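You operate a simulated robot arm through the tools that you are given. There is no shell and no other tool.

The job below is to be done with a simulated robot arm. You get a single attempt, and the scene is never put back.

JOB
Cap the white-banded wheel and send it on to the green stop.
Fine: brake the rollers, push the centre cap home, free the brake, lower the yellow stop.

Only the result counts: the job must be done as asked and must still hold three seconds after the hand-in. Knocking over, shifting, dropping, spilling or breaking anything else fails it. A push-on lid holds only when it is set on centred and level and pressed home; a screw cap is set on level and turned clockwise until tight.

ROBOT AND FRAMES
A 7-joint arm with a two-finger parallel gripper on a trunk, on a base that drives. Base frame: it is fixed to the floor where the robot stands at the start and does not move with it; the origin is under the middle of the robot, x ahead of it, y to its left, z up. Units: mm, rad, N and s.
With the tool pointing down near the work surface it reaches from about 340 to 740 mm from the robot's upright axis, wherever it stands. Its first joint turns from -2.496 to 2.496 rad. Places, roughly: centre cap (5x5x6 cm) [800, -900, 800]; centre ring [1000, 1000, 750]; green stop lever [900, 700, 800]; hub of the small wheel with a white band [900, 100, 900]; red roller brake [700, 0, 800]; small wheel with a black band [1250, 1000, 750]; small wheel with a brown band [2000, 3000, 750]; small wheel with a pink band [1750, 2750, 750]; yellow guide bar of the roller table [1000, 200, 800]; yellow stop lever [800, 300, 800]. Payload 3 kg.
Tool frame: the origin (TCP) lies between the finger pads and is the grasp point; the fingertips stand 30 mm ahead of it; z points along the fingers, y is the line along which they close. The gripper opens to 94 mm. The fingers are 28 mm wide and 10 mm thick; the gripper's body (50 by 96 mm) begins 55 mm behind the TCP.
Orientation is that of the tool frame in the base frame, as [roll, pitch, yaw] about the fixed x, y, z axes, in that order (R = Rz(yaw) Ry(pitch) Rx(roll)). With the fingers straight down and closing along the base's y, the tool's x points along the base's -x, its y along +y and its z along -z.

CONTROLS
- The arm moves only by the tool step_arm. Its argument "commands" is a list of rows, each an object of numbers (a shift or turn left out is 0, a gripper value left out holds the last): "claw": the finger opening in mm, from 0 to 94; "x", "y", "z": the shift along the base's x, y, z in units of 25 mm (1.0 is 25 mm); "rx", "ry", "rz": the turn, a rotation vector about the base's x, y, z in units of 6 degrees (1.0 is 6 degrees). In form: [{"claw": .., "x": .., "y": .., "z": .., "rx": .., "ry": .., "rz": ..}, ...]. A call has 1 to 20 rows; each row shifts and turns the commanded pose from where the row before left it. A call with a number of a shift or a turn outside -1 to 1 is refused whole. A row lasts 0.2 s, in which the tool goes at most 50 mm and 0.15 rad; a call with a longer step from one row to the next is refused whole, and so is a gripper value outside its range. A pose out of reach is approached as far as the arm can. The call stops where the force on the tool passes 90 N (or 10 N more than at its start, if that is more) or the arm is blocked; 0.2 s more then pass. Each finger travels about 45 mm/s and halts on what it meets, pressing with about 36 N; the grip force reading is that of the motor and also rises with nothing between the fingers. The clock runs only during rows and for 0.2 s after the last one: add rows that do not move to give the fingers time. The reply holds the time, the measured pose of the TCP, the force on the tool along the base axes, the opening and the grip force, in the units named above and with some noise, with the torque about the TCP (base axes, N m) and any sound that the robot's microphone picked up, and new pictures: "pictures" is both (left out), scene, wrist or none.
- Cameras (640 x 400 px; columns grow to the right, rows downward): "scene" is now at [55.6, 136.1, 1631.6]; the picture's right is [-0.13, -0.99, 0.00], its down [-0.70, 0.09, -0.71] and it looks along [0.70, -0.09, -0.71] (base axes); focal length 292 px, centre (320, 200). "wrist" rides on the gripper at [76, 14, -102] in the tool frame; the picture's right is [-0.18, 0.98, 0.00], its down [-0.75, -0.14, -0.64] and it looks along [-0.63, -0.12, 0.77] (tool axes); focal length 243 px, centre (320, 200). There is no depth. A picture from a camera that has moved, and an enlarged one, comes with that camera's place and axes in the base frame and with its lens.
- move_column(by): slides the trunk up (or, below 0, down) by that many mm; the arm and the scene camera ride with it, the base frame stays. It gives what a move gives, with no picture.
- base_move(legs): drives the robot by 1 to 6 legs, each [ahead, left, turn to the left] in mm, mm and rad, along the robot's own axes; the way and the turn of a leg run together, so that a leg with both is an arc; at most 1500 mm and 3.142 rad a leg. The arm and the cameras ride along, it lands a little off, and it stops where it bumps. It gives what a move gives, and a new picture of the scene camera.
- head_to(pan, tilt): turns the head with the scene camera to pan (to the left, within 2.496 rad either way) and tilt (down, from -0.506 to 1.204), counted from straight ahead of the robot. It gives what a move gives, and a new picture of the scene camera.
- zoom(camera, box): a new picture of the part [left, top, right, bottom] of that camera's present view, enlarged. It takes no simulated time.
- job_done(): hands the job in; it is judged then, once.

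Nothing tells you exact positions but the pictures and the camera data. Unless the task says otherwise, let go and move clear before handing in.

The tools are called after ">>>" by a JSON object that holds its "name" and its "arguments". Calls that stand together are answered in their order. step_arm: Moves the arm, as the interface text tells. Its arguments: {"type":"object","properties":{"commands":{"type":"array","items":{"type":"object","properties":{"claw":{"type":"number"},"x":{"type":"number"},"y":{"type":"number"},"z":{"type":"number"},"rx":{"type":"number"},"ry":{"type":"number"},"rz":{"type":"number"}}}},"pictures":{"type":"string","enum":["both","scene","wrist","none"]}},"required":["commands"]} The other tools are called the same way: move_column (by) slides the trunk up or down; base_move (legs) drives the base; head_to (pan, tilt) turns the head that bears the scene camera; zoom (camera, box) takes an enlarged picture of a part of a camera's view; job_done () hands the job in.

At the start:

```text
time_s: 0.0
tool_pos: [566.1, -51.6, 1178.3]
tool_rot: [-3.138, -0.002, -3.141]
contact_force: [0.0, 0.8, 0.0]
moment: [-0.04, 0.03, -0.04]
gripper_width: 93.9
grip_force: 0.1
trunk travel left (down, up): [-75.0, 315.0]
robot x, y, heading: [1.3, 3.5, 0.001]
head pan, tilt: [-0.129, 0.784]
```

scene: 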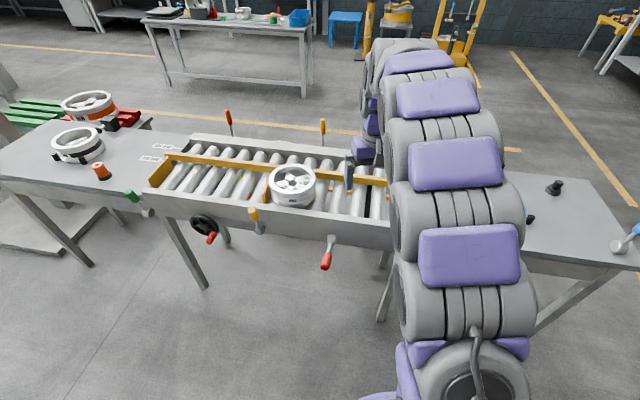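
wrist: 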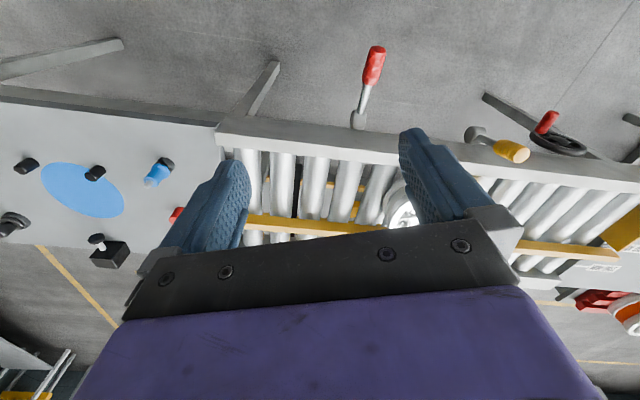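

I see a roller table with the white-banded wheel mid-way, a red lever and yellow lever on the near rail, and side tables left and right. I'll zoom in to make out the parts before moving.

>>> {"name": "zoom", "arguments": {"camera": "scene", "box": [140, 120, 400, 280]}}

>>> {"name": "zoom", "arguments": {"camera": "scene", "box": [0, 80, 240, 240]}}

>>> {"name": "zoom", "arguments": {"camera": "scene", "box": [480, 150, 640, 270]}}

>>> {"name": "zoom", "arguments": {"camera": "wrist", "box": [0, 100, 240, 280]}}

>>> {"name": "zoom", "arguments": {"camera": "wrist", "box": [320, 30, 640, 230]}}

```text
2.46 times, centred on (270, 200) of scene
camera zoom: at [55.6, 136.1, 1631.6], right [-0.13, -0.99, 0.0], down [-0.7, 0.09, -0.71], along [0.7, -0.09, -0.71], focal length 718 px, centre (443, 200)
```

zoom: 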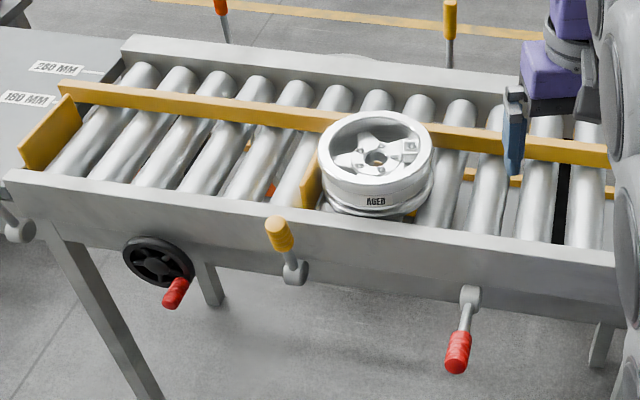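

```text
2.50 times, centred on (120, 160) of scene
camera zoom: at [55.6, 136.1, 1631.6], right [-0.13, -0.99, 0.0], down [-0.7, 0.09, -0.71], along [0.7, -0.09, -0.71], focal length 729 px, centre (820, 300)
```

zoom: 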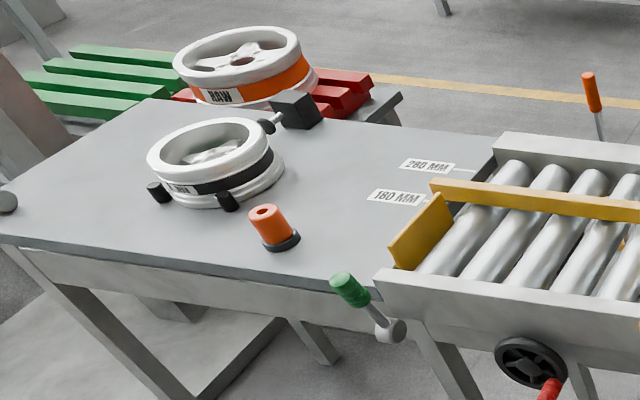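

```text
3.33 times, centred on (560, 210) of scene
camera zoom: at [55.6, 136.1, 1631.6], right [-0.13, -0.99, 0.0], down [-0.7, 0.09, -0.71], along [0.7, -0.09, -0.71], focal length 972 px, centre (-480, 167)
```

zoom: 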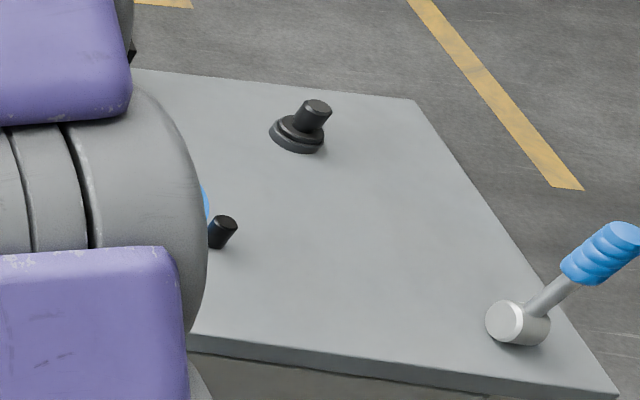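

```text
2.22 times, centred on (120, 190) of wrist
camera zoom: at [489.4, -36.2, 1280.1], right [0.18, 0.98, 0.0], down [0.75, -0.14, 0.64], along [0.63, -0.12, -0.77], focal length 539 px, centre (764, 222)
```

zoom: 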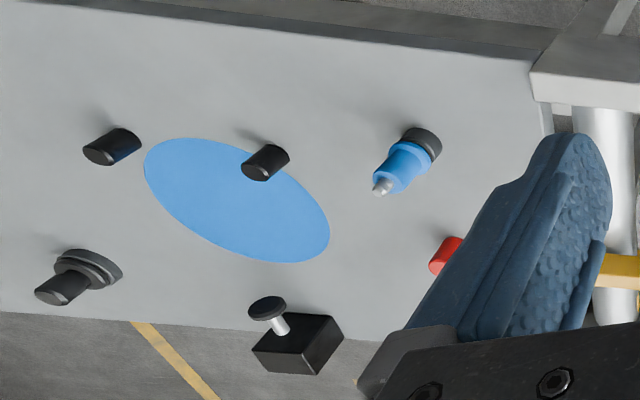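

```text
2.00 times, centred on (480, 130) of wrist
camera zoom: at [489.4, -36.2, 1280.1], right [0.18, 0.98, 0.0], down [0.75, -0.14, 0.64], along [0.63, -0.12, -0.77], focal length 485 px, centre (0, 340)
```

zoom: 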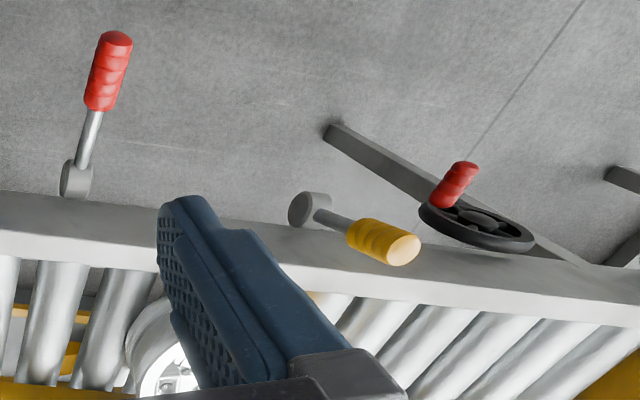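

The wheel rests against the yellow stop plate; the black stepped knob on the right table at about (813, -944) looks like the centre cap. I'll turn the head to see the right table and the levers more clearly.

>>> {"name": "head_to", "arguments": {"pan": -0.75, "tilt": 0.7}}

```text
time_s: 1.0
tool_pos: [563.5, -54.7, 1177.7]
tool_rot: [-3.141, 0.0, -3.139]
contact_force: [0.1, 0.2, 1.4]
moment: [-0.02, 0.04, 0.02]
gripper_width: 93.9
grip_force: 0.1
trunk travel left (down, up): [-75.0, 315.0]
robot x, y, heading: [-3.6, -3.4, -0.005]
head pan, tilt: [-0.75, 0.7]
camera scene: at [37.0, 83.5, 1639.1], right [-0.68, -0.73, 0.0], down [-0.47, 0.44, -0.76], along [0.56, -0.52, -0.65], focal length 292 px, centre (320, 200)
```

scene: 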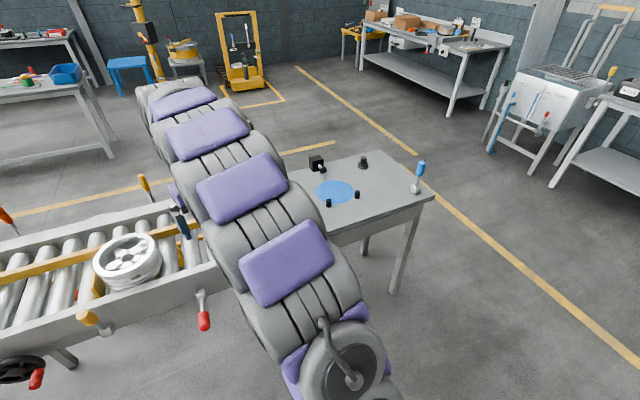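

The floor to the right is clear. I'll drive right toward the right table to look at the cap from closer.

>>> {"name": "base_move", "arguments": {"legs": [[0, -900, 0]]}}

>>> {"name": "head_to", "arguments": {"pan": 0.0, "tilt": 0.85}}

```text
time_s: 5.7
tool_pos: [553.7, -965.2, 1178.8]
tool_rot: [-3.141, 0.0, 3.121]
contact_force: [-0.1, -0.2, -0.5]
moment: [0.01, -0.01, 0.0]
gripper_width: 94.4
grip_force: 0.1
trunk travel left (down, up): [-75.0, 315.0]
robot x, y, heading: [-11.8, -897.7, -0.021]
head pan, tilt: [-0.75, 0.7]
camera scene: at [29.3, -815.2, 1639.0], right [-0.7, -0.72, 0.0], down [-0.46, 0.45, -0.76], along [0.55, -0.53, -0.64], focal length 292 px, centre (320, 200)
```

scene: 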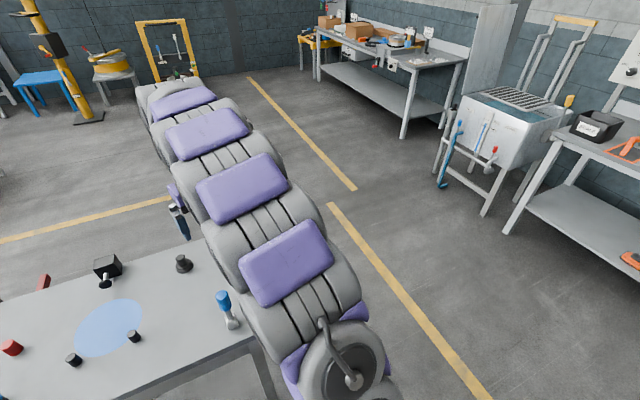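

```text
time_s: 6.8
tool_pos: [551.3, -966.3, 1178.8]
tool_rot: [3.141, 0.001, 3.123]
contact_force: [-0.4, 0.4, -1.2]
moment: [-0.01, -0.02, -0.01]
gripper_width: 93.9
grip_force: 0.0
trunk travel left (down, up): [-75.0, 315.0]
robot x, y, heading: [-10.5, -899.1, -0.022]
head pan, tilt: [0.0, 0.85]
camera scene: at [46.5, -759.4, 1626.8], right [-0.02, -1.0, 0.0], down [-0.75, 0.02, -0.66], along [0.66, -0.01, -0.75], focal length 292 px, centre (320, 200)
```

scene: 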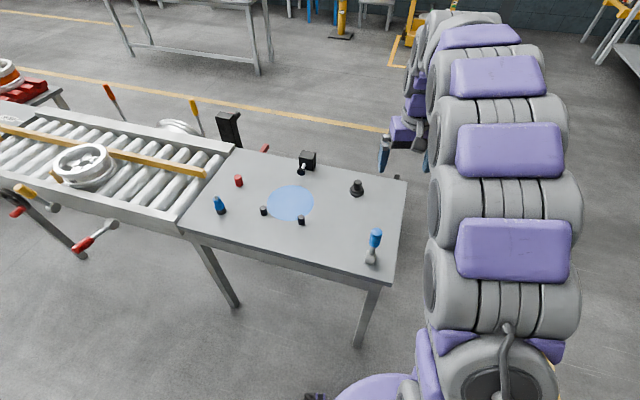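

>>> {"name": "zoom", "arguments": {"camera": "scene", "box": [180, 130, 420, 280]}}

>>> {"name": "zoom", "arguments": {"camera": "scene", "box": [320, 160, 400, 210]}}

>>> {"name": "zoom", "arguments": {"camera": "scene", "box": [0, 80, 240, 260]}}

>>> {"name": "zoom", "arguments": {"camera": "wrist", "box": [0, 0, 640, 400]}}

```text
2.67 times, centred on (300, 205) of scene
camera zoom: at [46.5, -759.4, 1626.8], right [-0.02, -1.0, 0.0], down [-0.75, 0.02, -0.66], along [0.66, -0.01, -0.75], focal length 778 px, centre (373, 187)
```

zoom: 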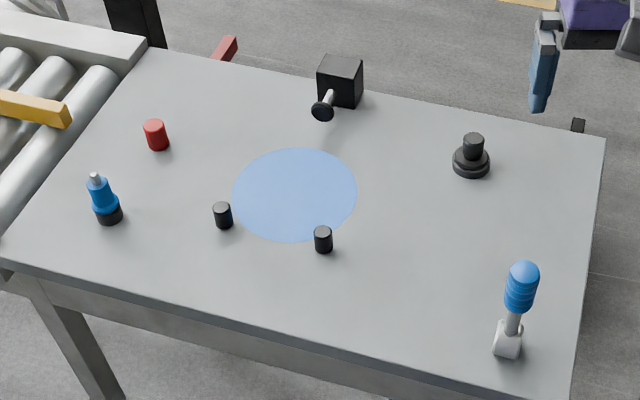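

```text
8.00 times, centred on (360, 185) of scene
camera zoom: at [46.5, -759.4, 1626.8], right [-0.02, -1.0, 0.0], down [-0.75, 0.02, -0.66], along [0.66, -0.01, -0.75], focal length 2333 px, centre (0, 320)
```

zoom: 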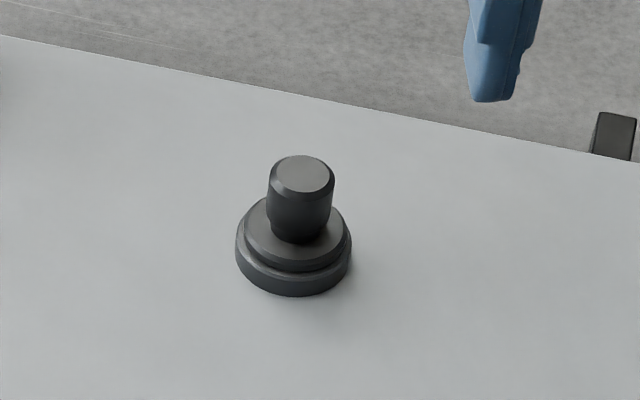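

```text
2.22 times, centred on (120, 170) of scene
camera zoom: at [46.5, -759.4, 1626.8], right [-0.02, -1.0, 0.0], down [-0.75, 0.02, -0.66], along [0.66, -0.01, -0.75], focal length 648 px, centre (764, 267)
```

zoom: 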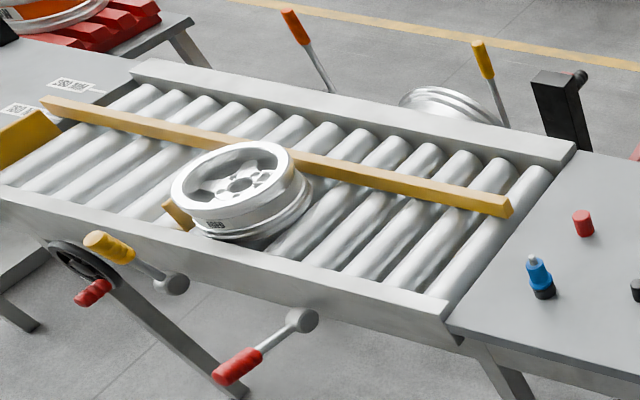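

```text
1.00 times, centred on (320, 200) of wrist (not enlarged: the box is as wide or as high as the picture)
camera zoom: at [475.4, -950.2, 1281.3], right [0.2, 0.98, 0.0], down [0.75, -0.16, 0.64], along [0.63, -0.13, -0.77], focal length 243 px, centre (320, 200)
```

zoom: 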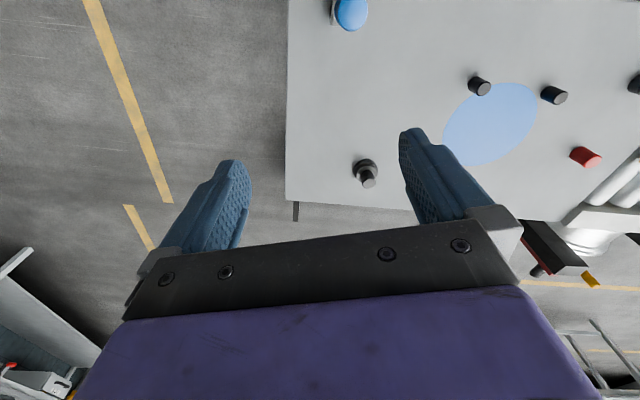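

The line is turned about 19° clockwise from my axes; the red brake lever now sticks out towards the operator, the yellow lever stands up, and the stepped black knob is the cap (around n≈1080 mm deep). I'll go to a station squarely in front of the wheel and levers first.

>>> {"name": "base_move", "arguments": {"legs": [[0, 1200, 0], [0, 0, -0.31]]}}

```text
time_s: 14.0
tool_pos: [530.1, 79.7, 1177.6]
tool_rot: [3.141, 0.002, 2.812]
contact_force: [1.0, 1.0, -0.5]
moment: [-0.02, 0.02, -0.01]
gripper_width: 93.9
grip_force: 0.0
trunk travel left (down, up): [-75.0, 315.0]
robot x, y, heading: [16.2, 317.9, -0.329]
head pan, tilt: [0.0, 0.85]
camera scene: at [111.9, 432.2, 1626.7], right [-0.32, -0.95, 0.0], down [-0.71, 0.24, -0.66], along [0.62, -0.21, -0.75], focal length 292 px, centre (320, 200)
```

scene: 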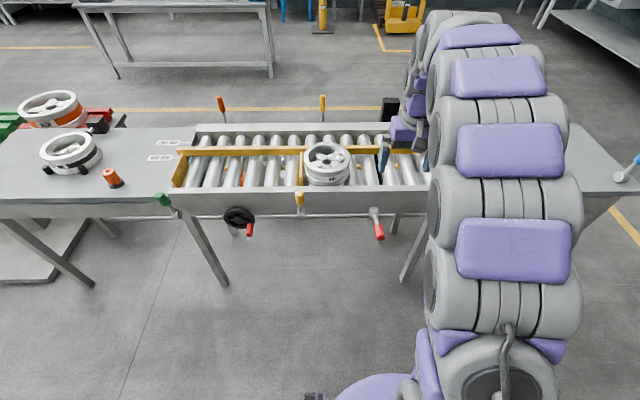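

The view is now square to the line. I'll zoom in on the levers and the wheel.

>>> {"name": "zoom", "arguments": {"camera": "scene", "box": [150, 110, 440, 290]}}

>>> {"name": "zoom", "arguments": {"camera": "scene", "box": [280, 130, 400, 250]}}

>>> {"name": "zoom", "arguments": {"camera": "wrist", "box": [0, 0, 640, 400]}}

```text
2.21 times, centred on (295, 200) of scene
camera zoom: at [111.9, 432.2, 1626.7], right [-0.32, -0.95, 0.0], down [-0.71, 0.24, -0.66], along [0.62, -0.21, -0.75], focal length 644 px, centre (375, 200)
```

zoom: 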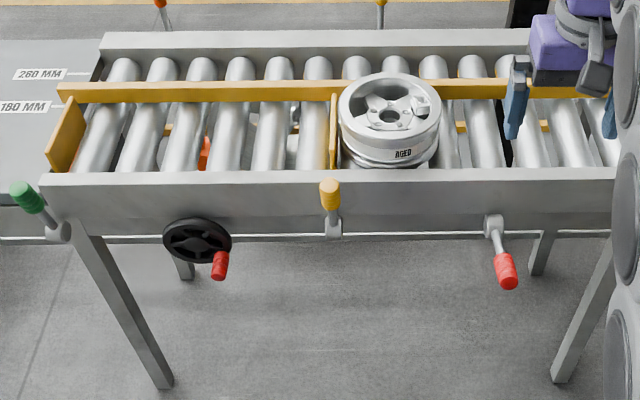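

```text
3.33 times, centred on (340, 190) of scene
camera zoom: at [111.9, 432.2, 1626.7], right [-0.32, -0.95, 0.0], down [-0.71, 0.24, -0.66], along [0.62, -0.21, -0.75], focal length 972 px, centre (253, 233)
```

zoom: 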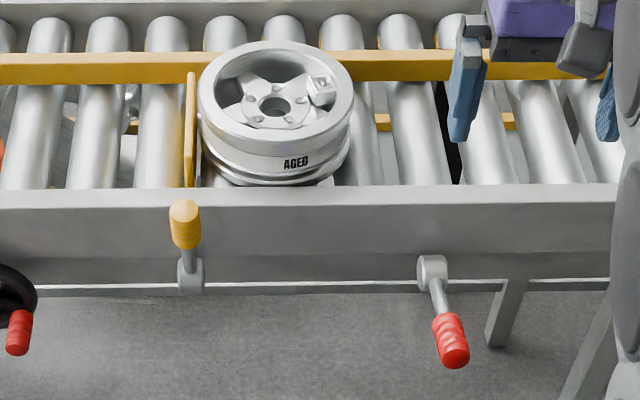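

```text
1.00 times, centred on (320, 200) of wrist (not enlarged: the box is as wide or as high as the picture)
camera zoom: at [461.8, 119.5, 1281.3], right [0.49, 0.87, 0.0], down [0.67, -0.38, 0.64], along [0.56, -0.32, -0.77], focal length 243 px, centre (320, 200)
```

zoom: 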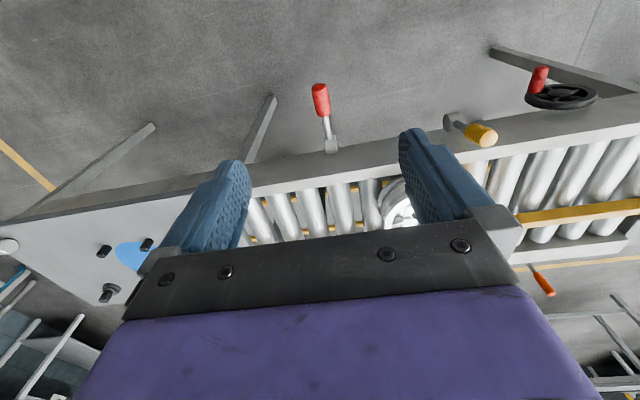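

Square on, I'll drive ahead to the working station in front of the wheel.

>>> {"name": "base_move", "arguments": {"legs": [[317, 94, 0]]}}

>>> {"name": "head_to", "arguments": {"pan": -0.1, "tilt": 1.1}}

```text
time_s: 16.1
tool_pos: [854.5, 64.7, 1179.0]
tool_rot: [3.14, 0.002, 2.811]
contact_force: [-0.2, 0.5, 0.0]
moment: [-0.02, 0.0, -0.01]
gripper_width: 94.1
grip_force: 0.1
trunk travel left (down, up): [-75.0, 315.0]
robot x, y, heading: [342.2, 305.2, -0.329]
head pan, tilt: [0.0, 0.85]
camera scene: at [439.0, 415.0, 1627.1], right [-0.32, -0.95, 0.0], down [-0.71, 0.25, -0.66], along [0.62, -0.21, -0.75], focal length 292 px, centre (320, 200)
```

scene: 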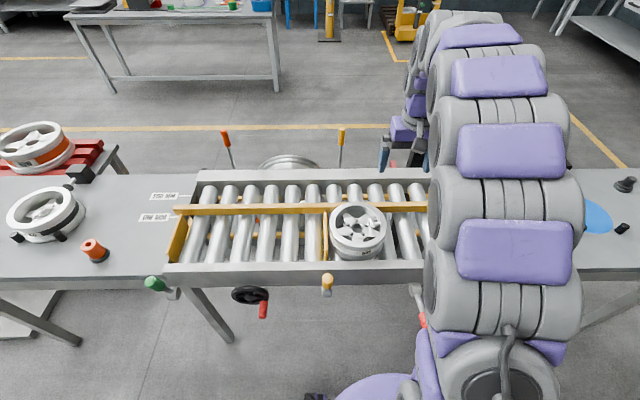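

```text
time_s: 16.9
tool_pos: [854.4, 66.5, 1179.9]
tool_rot: [3.141, 0.003, 2.812]
contact_force: [-0.1, 0.2, -0.6]
moment: [-0.01, 0.0, -0.03]
gripper_width: 94.1
grip_force: 0.1
trunk travel left (down, up): [-75.0, 315.0]
robot x, y, heading: [344.4, 302.4, -0.332]
head pan, tilt: [-0.099, 1.1]
camera scene: at [422.3, 416.4, 1609.2], right [-0.42, -0.91, 0.0], down [-0.81, 0.37, -0.45], along [0.41, -0.19, -0.89], focal length 292 px, centre (320, 200)
```

scene: 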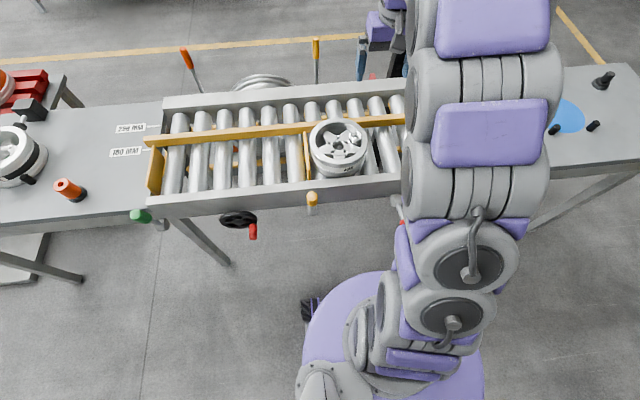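

I'm in place. Now I'll bring the hand back above the red lever at height, to view it with the wrist camera.

>>> {"name": "step_arm", "arguments": {"commands": [{"x": -1}, {"x": -1}, {"x": -1}, {"x": -1}, {"x": -1}, {"x": -1}, {"x": -1}, {"x": -1}, {"x": -1, "z": -1}, {"z": -1}, {"z": -1}, {"z": -1}]}}

```text
time_s: 19.5
tool_pos: [628.4, 67.7, 1080.9]
tool_rot: [-3.142, 0.002, 2.814]
contact_force: [-0.3, 0.1, 0.4]
moment: [0.01, -0.01, -0.03]
gripper_width: 94.1
grip_force: 0.0
trunk travel left (down, up): [-75.0, 315.0]
robot x, y, heading: [347.5, 299.8, -0.327]
head pan, tilt: [-0.099, 1.1]
camera scene: at [421.4, 417.2, 1609.2], right [-0.42, -0.91, 0.0], down [-0.81, 0.37, -0.45], along [0.41, -0.19, -0.89], focal length 292 px, centre (320, 200)
camera wrist: at [561.7, 106.6, 1182.9], right [0.49, 0.87, 0.0], down [0.67, -0.38, 0.64], along [0.56, -0.32, -0.77], focal length 243 px, centre (320, 200)
```

scene: 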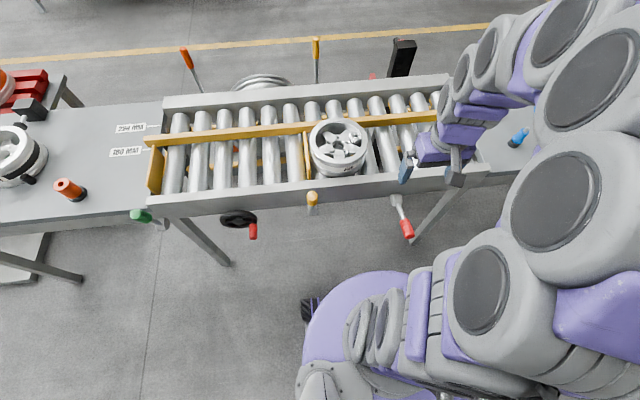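
wrist: 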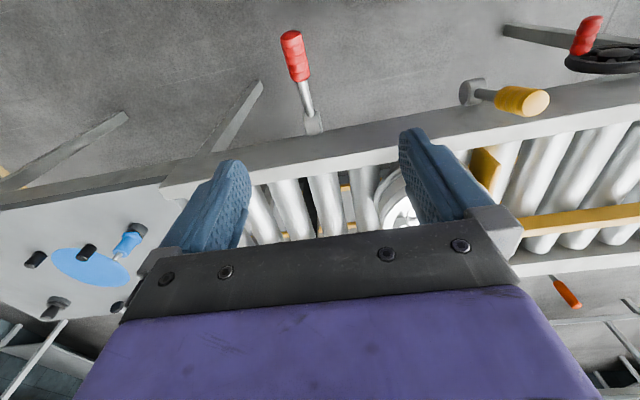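

>>> {"name": "zoom", "arguments": {"camera": "scene", "box": [280, 160, 440, 260]}}

>>> {"name": "zoom", "arguments": {"camera": "wrist", "box": [240, 10, 400, 150]}}

```text
4.00 times, centred on (360, 210) of scene
camera zoom: at [421.4, 417.2, 1609.2], right [-0.42, -0.91, 0.0], down [-0.81, 0.37, -0.45], along [0.41, -0.19, -0.89], focal length 1167 px, centre (160, 160)
```

zoom: 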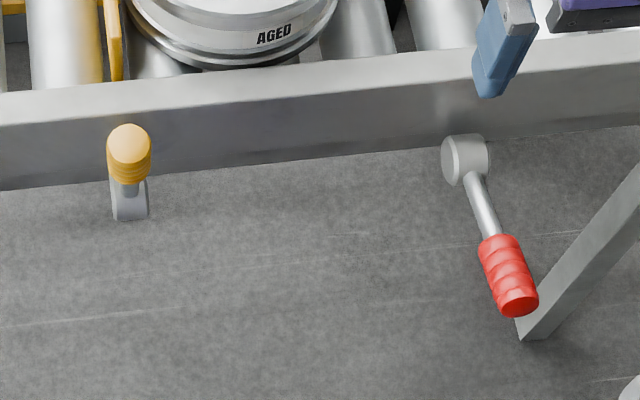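

```text
2.86 times, centred on (320, 80) of wrist
camera zoom: at [561.7, 106.6, 1182.9], right [0.49, 0.87, 0.0], down [0.67, -0.38, 0.64], along [0.56, -0.32, -0.77], focal length 693 px, centre (320, 543)
```

zoom: 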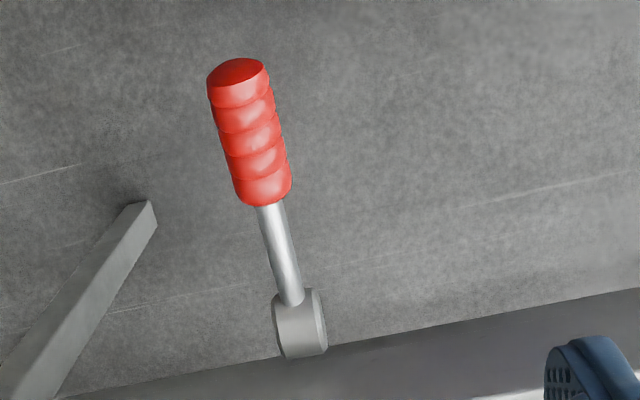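

Red lever: pivot near (720, 5, 742), handle tip near (580, 55, 800), swinging in the plane square to the rail. I'll bring the open gripper down above the handle and check the alignment before straddling it.

>>> {"name": "step_arm", "arguments": {"commands": [{"x": -0.37, "y": -0.47, "z": -1}, {"x": -0.37, "y": -0.47, "z": -1}, {"z": -1}, {"z": -1}, {"z": -1}, {"z": -1}, {"z": -1}, {"z": -0.8}]}}

>>> {"name": "zoom", "arguments": {"camera": "scene", "box": [320, 150, 480, 250]}}

>>> {"name": "zoom", "arguments": {"camera": "wrist", "box": [160, 0, 480, 240]}}

```text
time_s: 21.3
tool_pos: [610.0, 45.0, 885.4]
tool_rot: [3.141, 0.004, 2.812]
contact_force: [-0.5, 0.1, 0.4]
moment: [0.01, -0.03, -0.01]
gripper_width: 93.9
grip_force: 0.1
trunk travel left (down, up): [-75.0, 315.0]
robot x, y, heading: [344.3, 306.3, -0.326]
head pan, tilt: [-0.099, 1.1]
camera scene: at [421.6, 416.4, 1609.2], right [-0.42, -0.91, 0.0], down [-0.81, 0.37, -0.45], along [0.41, -0.19, -0.89], focal length 292 px, centre (320, 200)
camera wrist: at [542.1, 84.0, 987.9], right [0.49, 0.87, 0.0], down [0.66, -0.38, 0.65], along [0.56, -0.32, -0.76], focal length 243 px, centre (320, 200)
```

scene: 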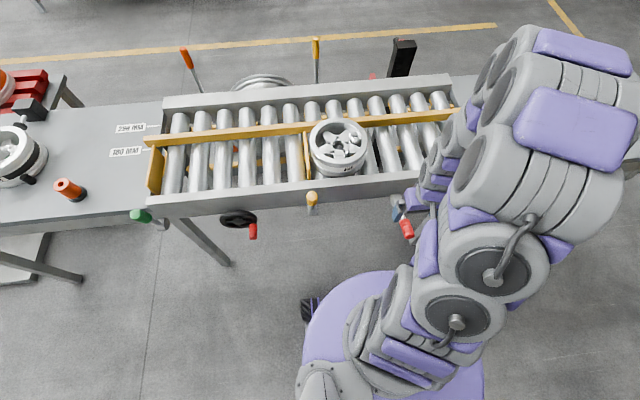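
wrist: 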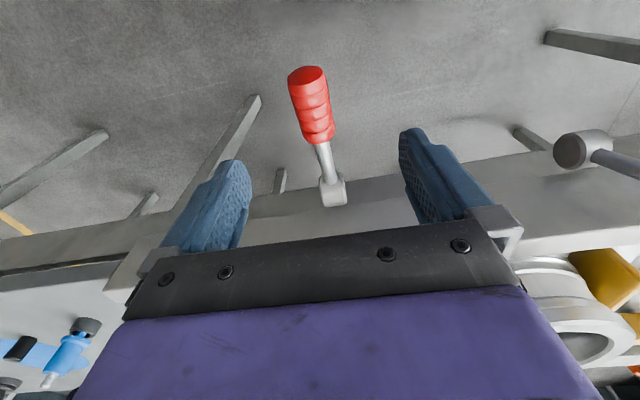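

```text
4.00 times, centred on (400, 200) of scene
camera zoom: at [421.6, 416.4, 1609.2], right [-0.42, -0.91, 0.0], down [-0.81, 0.37, -0.45], along [0.41, -0.19, -0.89], focal length 1167 px, centre (0, 200)
```

zoom: 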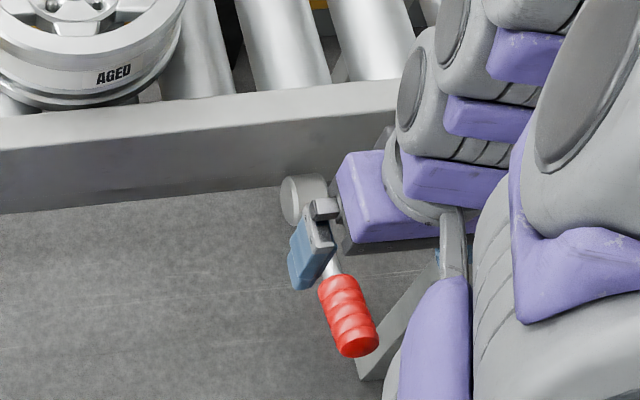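

```text
1.67 times, centred on (320, 120) of wrist
camera zoom: at [542.1, 84.0, 987.9], right [0.49, 0.87, 0.0], down [0.66, -0.38, 0.65], along [0.56, -0.32, -0.76], focal length 404 px, centre (320, 333)
```

zoom: 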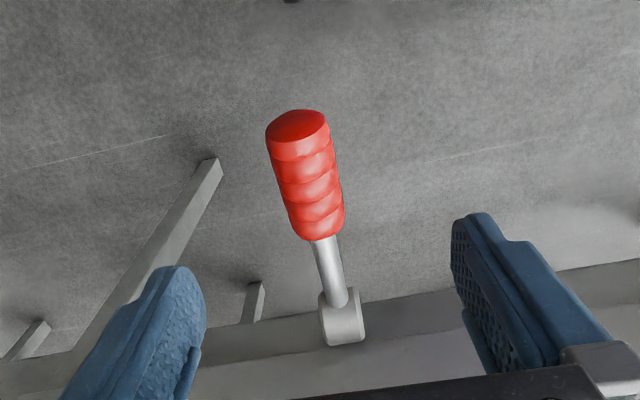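

The handle now triangulates to pivot ≈ (707, 9, 759), tip ≈ (578, 51, 780), so lever nearly horizontal. The hand is aligned; descend so the pads straddle the handle.

>>> {"name": "step_arm", "arguments": {"commands": [{"x": 0.06, "y": -0.1, "z": -1}, {"x": 0.06, "y": -0.1, "z": -1}, {"z": -1}, {"z": -0.8}]}}

>>> {"name": "zoom", "arguments": {"camera": "scene", "box": [320, 150, 480, 250]}}

```text
time_s: 22.3
tool_pos: [613.4, 37.4, 789.0]
tool_rot: [3.141, 0.006, 2.812]
contact_force: [-0.9, -0.9, 0.3]
moment: [0.0, -0.01, 0.02]
gripper_width: 94.0
grip_force: 0.0
trunk travel left (down, up): [-75.0, 315.0]
robot x, y, heading: [344.6, 302.5, -0.332]
head pan, tilt: [-0.099, 1.1]
camera scene: at [422.0, 416.0, 1609.3], right [-0.42, -0.91, 0.0], down [-0.81, 0.37, -0.45], along [0.41, -0.19, -0.89], focal length 292 px, centre (320, 200)
camera wrist: at [545.6, 76.9, 891.5], right [0.49, 0.87, 0.0], down [0.66, -0.38, 0.65], along [0.56, -0.32, -0.76], focal length 243 px, centre (320, 200)
```

scene: 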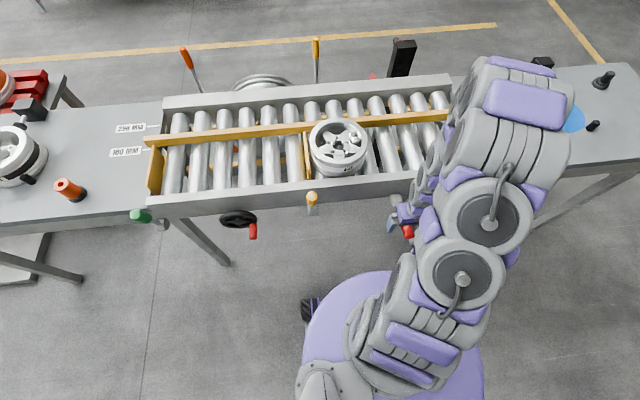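
wrist: 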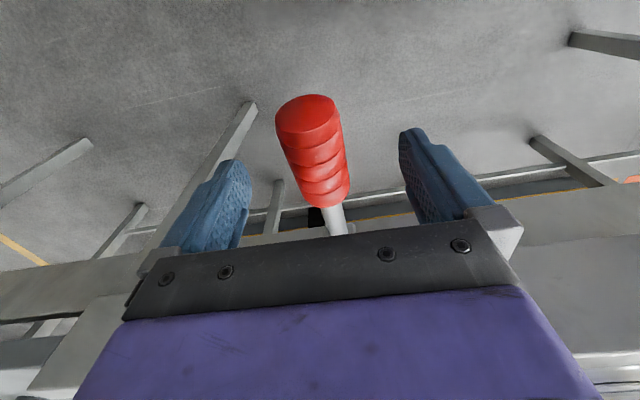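

```text
4.00 times, centred on (400, 200) of scene
camera zoom: at [422.0, 416.0, 1609.3], right [-0.42, -0.91, 0.0], down [-0.81, 0.37, -0.45], along [0.41, -0.19, -0.89], focal length 1167 px, centre (0, 200)
```

zoom: 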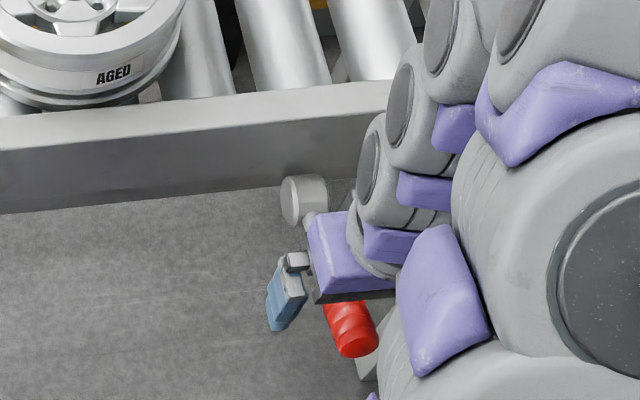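

Handle is between the pads; I'll go down 15 mm more and close on it.

>>> {"name": "step_arm", "arguments": {"commands": [{"z": -0.6}, {"claw": 15}, {"claw": 15}, {"claw": 15}, {"claw": 15}, {"claw": 15}, {"claw": 15}]}}

```text
time_s: 23.9
tool_pos: [613.6, 38.6, 775.6]
tool_rot: [3.14, 0.004, 2.811]
contact_force: [-0.8, -0.4, 1.2]
moment: [-0.01, -0.06, 0.0]
gripper_width: 35.9
grip_force: 45.2
trunk travel left (down, up): [-75.0, 315.0]
robot x, y, heading: [339.4, 303.3, -0.335]
head pan, tilt: [-0.099, 1.1]
camera scene: at [421.5, 416.2, 1609.3], right [-0.42, -0.91, 0.0], down [-0.81, 0.37, -0.45], along [0.41, -0.19, -0.89], focal length 292 px, centre (320, 200)
camera wrist: at [545.2, 77.1, 877.5], right [0.49, 0.87, 0.0], down [0.66, -0.38, 0.64], along [0.56, -0.32, -0.76], focal length 243 px, centre (320, 200)
```

scene: 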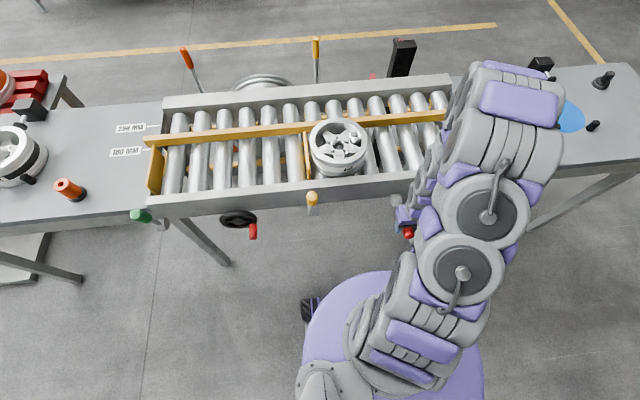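
wrist: 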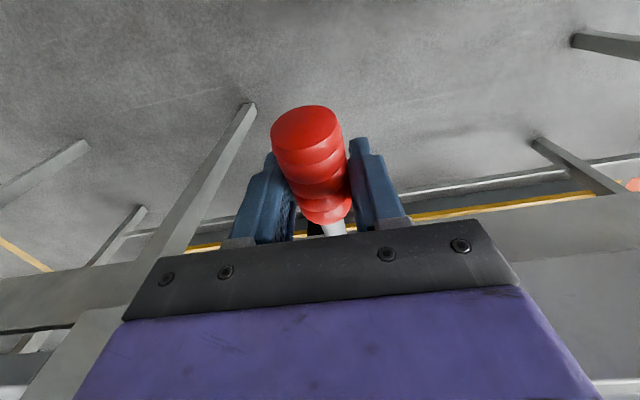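

The handle is gripped (36 mm thick). I'll raise the lever a little along its arc and watch the forces.

>>> {"name": "step_arm", "arguments": {"commands": [{"x": 0.087, "y": -0.03, "z": 0.348}, {"x": 0.087, "y": -0.03, "z": 0.348}, {"x": 0.138, "y": -0.047, "z": 0.314}, {"x": 0.138, "y": -0.047, "z": 0.314}]}}

```text
time_s: 24.9
tool_pos: [623.1, 34.2, 806.8]
tool_rot: [3.14, 0.003, 2.812]
contact_force: [-3.6, -4.0, -6.6]
moment: [0.12, 0.51, 0.05]
gripper_width: 34.5
grip_force: 44.3
trunk travel left (down, up): [-75.0, 315.0]
robot x, y, heading: [341.2, 302.0, -0.329]
head pan, tilt: [-0.099, 1.1]
camera scene: at [421.8, 414.4, 1609.4], right [-0.42, -0.91, 0.0], down [-0.81, 0.37, -0.45], along [0.41, -0.19, -0.89], focal length 292 px, centre (320, 200)
camera wrist: at [556.2, 73.5, 910.1], right [0.49, 0.87, 0.0], down [0.66, -0.38, 0.65], along [0.56, -0.32, -0.76], focal length 243 px, centre (320, 200)
```

scene: 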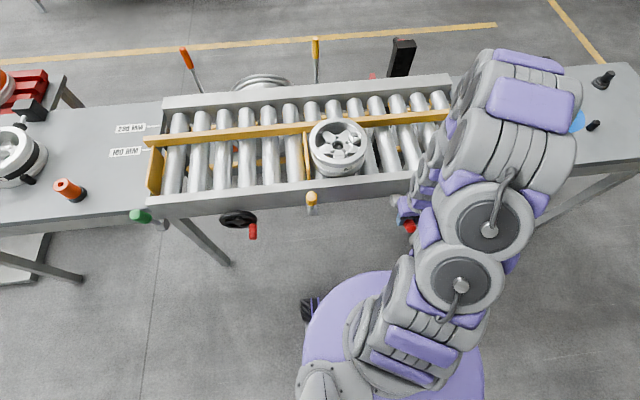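
wrist: 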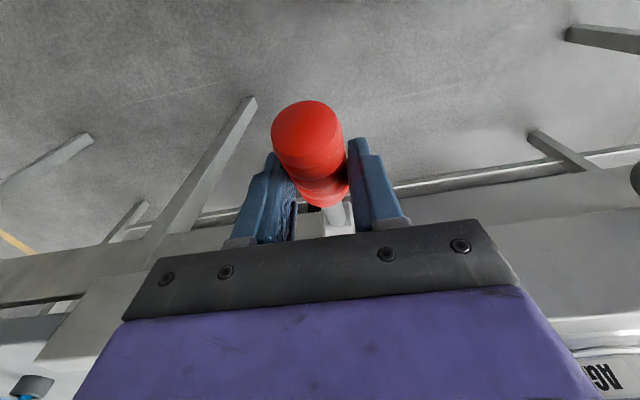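

The lever follows with light resistance. I'll carry it on up the arc.

>>> {"name": "step_arm", "arguments": {"commands": [{"x": 0.379, "y": -0.129, "z": 0.568}, {"x": 0.231, "y": -0.079, "z": 0.244}, {"x": 0.231, "y": -0.079, "z": 0.244}, {"x": 0.269, "y": -0.092, "z": 0.2}, {"x": 0.269, "y": -0.092, "z": 0.2}, {"x": 0.297, "y": -0.101, "z": 0.146}, {"x": 0.297, "y": -0.101, "z": 0.146}]}}

>>> {"name": "zoom", "arguments": {"camera": "scene", "box": [320, 150, 480, 250]}}

```text
time_s: 26.5
tool_pos: [674.4, 18.2, 852.3]
tool_rot: [3.141, 0.006, 2.813]
contact_force: [-9.5, 3.6, 3.3]
moment: [0.44, 0.7, 0.12]
gripper_width: 32.1
grip_force: 22.3
trunk travel left (down, up): [-75.0, 315.0]
robot x, y, heading: [344.9, 303.1, -0.327]
head pan, tilt: [-0.099, 1.1]
camera scene: at [420.1, 417.0, 1609.4], right [-0.42, -0.91, 0.0], down [-0.81, 0.37, -0.45], along [0.41, -0.19, -0.89], focal length 292 px, centre (320, 200)
camera wrist: at [606.0, 57.4, 954.5], right [0.49, 0.87, 0.0], down [0.66, -0.38, 0.65], along [0.56, -0.32, -0.76], focal length 243 px, centre (320, 200)
```

scene: 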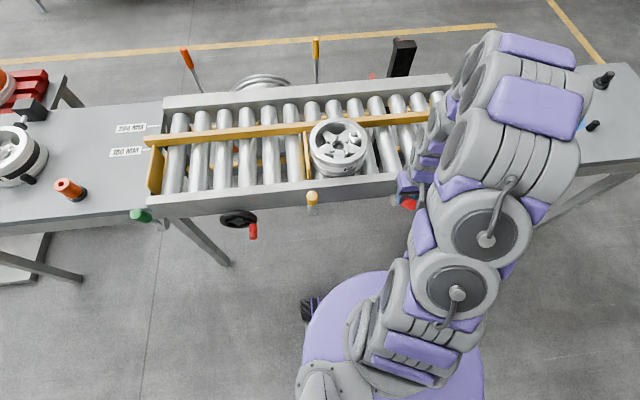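
wrist: 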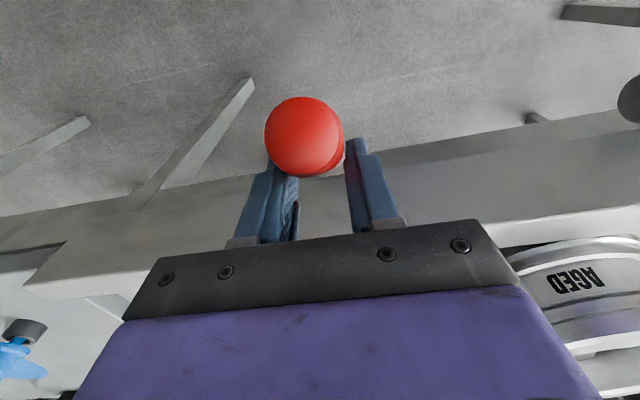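

```text
4.00 times, centred on (400, 200) of scene
camera zoom: at [420.1, 417.0, 1609.4], right [-0.42, -0.91, 0.0], down [-0.81, 0.37, -0.45], along [0.41, -0.19, -0.89], focal length 1167 px, centre (0, 200)
```

zoom: 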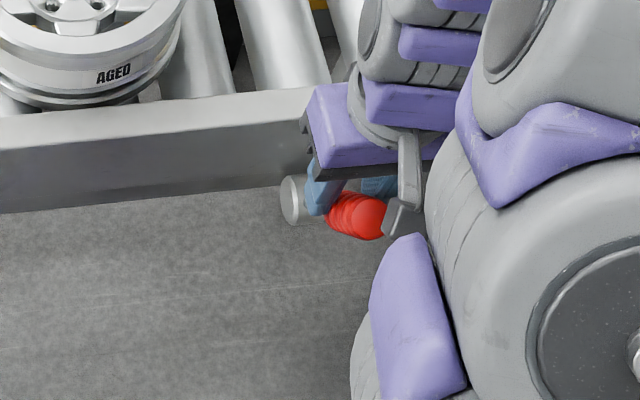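

The lever is near 60° but is slipping out at the pads' edge. I'll let go and see whether it stays, then push it home from the robot side with closed fingers.

>>> {"name": "step_arm", "arguments": {"commands": [{"claw": 80}, {"claw": 80}, {"claw": 80}, {"claw": 80}, {"z": 1}, {"z": 1}, {"z": 1}, {"z": 1}]}}

>>> {"name": "zoom", "arguments": {"camera": "wrist", "box": [160, 0, 480, 240]}}

>>> {"name": "zoom", "arguments": {"camera": "scene", "box": [320, 150, 480, 250]}}

```text
time_s: 28.3
tool_pos: [675.0, 19.4, 953.1]
tool_rot: [-3.141, 0.004, 2.81]
contact_force: [-0.9, 0.0, 0.7]
moment: [0.0, 0.01, 0.0]
gripper_width: 79.8
grip_force: 0.0
trunk travel left (down, up): [-75.0, 315.0]
robot x, y, heading: [344.1, 305.2, -0.327]
head pan, tilt: [-0.099, 1.1]
camera scene: at [421.1, 417.4, 1609.2], right [-0.42, -0.91, 0.0], down [-0.81, 0.37, -0.45], along [0.41, -0.19, -0.89], focal length 292 px, centre (320, 200)
camera wrist: at [607.0, 58.4, 1055.1], right [0.49, 0.87, 0.0], down [0.66, -0.38, 0.65], along [0.56, -0.32, -0.76], focal length 243 px, centre (320, 200)
```

scene: 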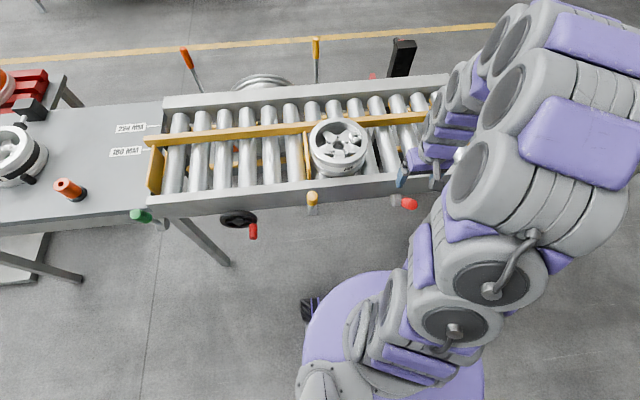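
wrist: 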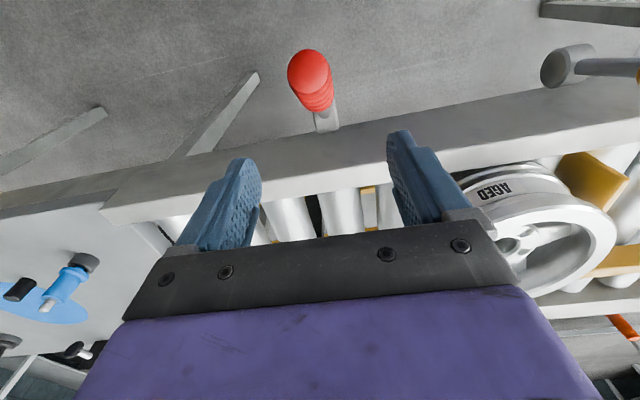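

```text
1.67 times, centred on (320, 120) of wrist
camera zoom: at [607.0, 58.4, 1055.1], right [0.49, 0.87, 0.0], down [0.66, -0.38, 0.65], along [0.56, -0.32, -0.76], focal length 404 px, centre (320, 333)
```

zoom: 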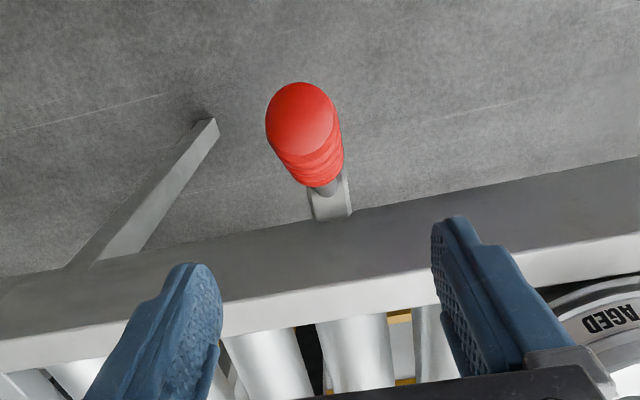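

```text
4.00 times, centred on (400, 200) of scene
camera zoom: at [421.1, 417.4, 1609.2], right [-0.42, -0.91, 0.0], down [-0.81, 0.37, -0.45], along [0.41, -0.19, -0.89], focal length 1167 px, centre (0, 200)
```

zoom: 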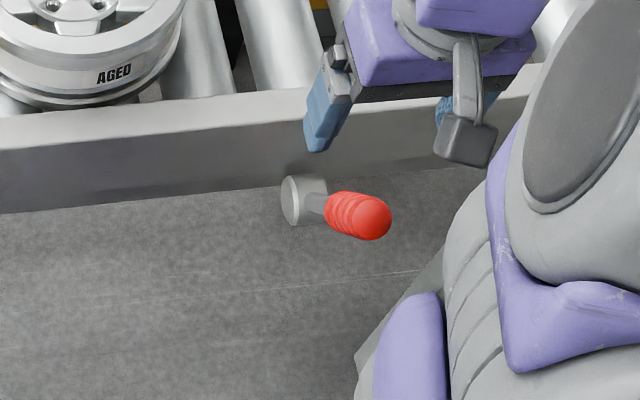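

The lever holds at about 57°. I'll close the fingers, drop in behind the handle on the robot side, and push it forward to its stop.

>>> {"name": "step_arm", "arguments": {"commands": [{"claw": 0, "x": -0.875, "y": 0.3}, {"claw": 0, "x": -0.875, "y": 0.3}, {"x": -0.875, "y": 0.3}, {"x": -0.875, "y": 0.3}, {"z": -1}, {"z": -1}, {"z": -1}, {"z": -0.3}]}}

>>> {"name": "zoom", "arguments": {"camera": "scene", "box": [320, 150, 480, 250]}}

```text
time_s: 30.1
tool_pos: [587.0, 48.2, 868.6]
tool_rot: [3.139, 0.002, 2.812]
contact_force: [-0.2, -1.0, -0.4]
moment: [0.01, 0.02, 0.02]
gripper_width: 0.2
grip_force: 33.1
trunk travel left (down, up): [-75.0, 315.0]
robot x, y, heading: [345.0, 301.8, -0.331]
head pan, tilt: [-0.099, 1.1]
camera scene: at [421.5, 416.4, 1609.3], right [-0.42, -0.91, 0.0], down [-0.81, 0.37, -0.45], along [0.41, -0.19, -0.89], focal length 292 px, centre (320, 200)
camera wrist: at [518.7, 87.3, 970.9], right [0.49, 0.87, 0.0], down [0.67, -0.38, 0.64], along [0.56, -0.32, -0.77], focal length 243 px, centre (320, 200)
```

scene: 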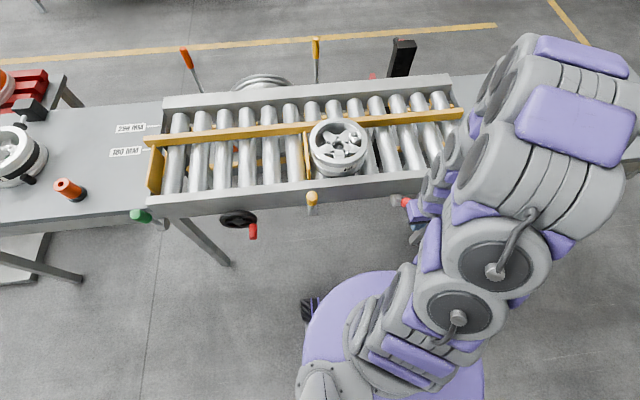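
wrist: 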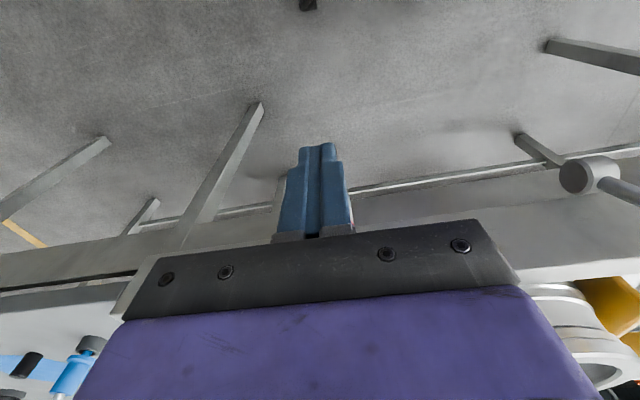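

```text
4.00 times, centred on (400, 200) of scene
camera zoom: at [421.5, 416.4, 1609.3], right [-0.42, -0.91, 0.0], down [-0.81, 0.37, -0.45], along [0.41, -0.19, -0.89], focal length 1167 px, centre (0, 200)
```

zoom: 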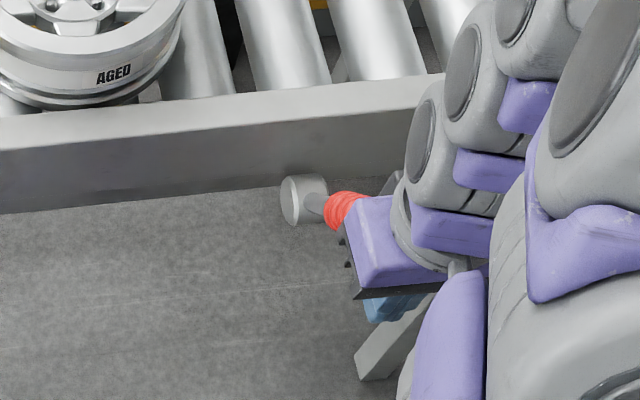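

Fingers are behind the handle. Now push forward in small steps.

>>> {"name": "step_arm", "arguments": {"commands": [{"x": 0.265, "y": -0.0905}, {"x": 0.265, "y": -0.0905}, {"x": 0.265, "y": -0.0905}, {"x": 0.265, "y": -0.0905}, {"x": 0.265, "y": -0.0905}, {"x": 0.265, "y": -0.0905}, {"x": 0.265, "y": -0.0905}, {"x": 0.265, "y": -0.0905}], "pictures": "scene"}}

>>> {"name": "zoom", "arguments": {"camera": "scene", "box": [320, 150, 480, 250]}}

```text
time_s: 31.8
tool_pos: [623.9, 34.1, 873.1]
tool_rot: [3.139, -0.001, 2.811]
contact_force: [-48.5, 6.6, 73.3]
moment: [-0.15, -1.07, -0.06]
gripper_width: 0.2
grip_force: 33.6
trunk travel left (down, up): [-75.0, 315.0]
robot x, y, heading: [339.4, 303.1, -0.332]
head pan, tilt: [-0.099, 1.1]
stopped in row 8: the force on the tool passed its limit at 98 N (the readings are from after the stop); the commanded pose is now the measured one
camera scene: at [406.0, 422.8, 1610.5], right [-0.42, -0.91, 0.0], down [-0.81, 0.37, -0.46], along [0.42, -0.19, -0.89], focal length 292 px, centre (320, 200)
```

scene: 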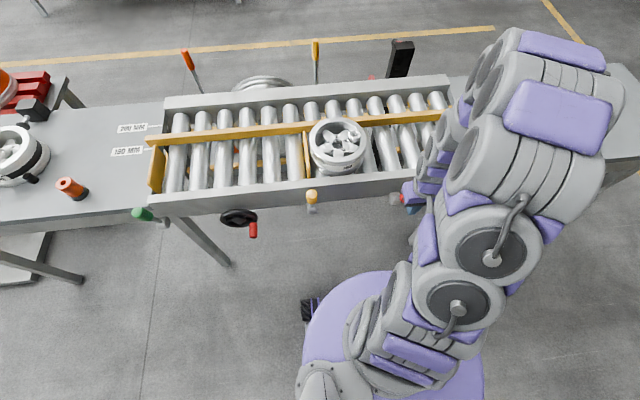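

```text
4.00 times, centred on (400, 200) of scene
camera zoom: at [406.0, 422.8, 1610.5], right [-0.42, -0.91, 0.0], down [-0.81, 0.37, -0.46], along [0.42, -0.19, -0.89], focal length 1167 px, centre (0, 200)
```

zoom: 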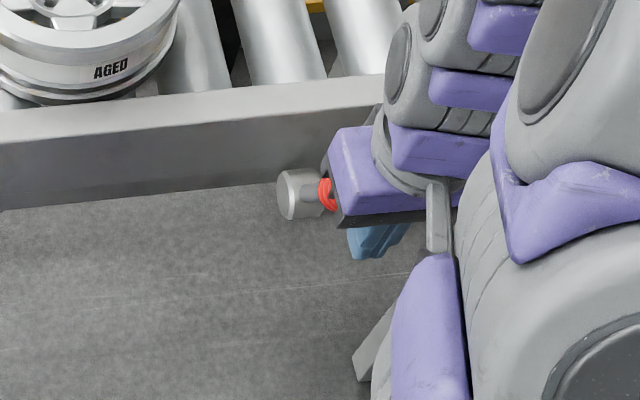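

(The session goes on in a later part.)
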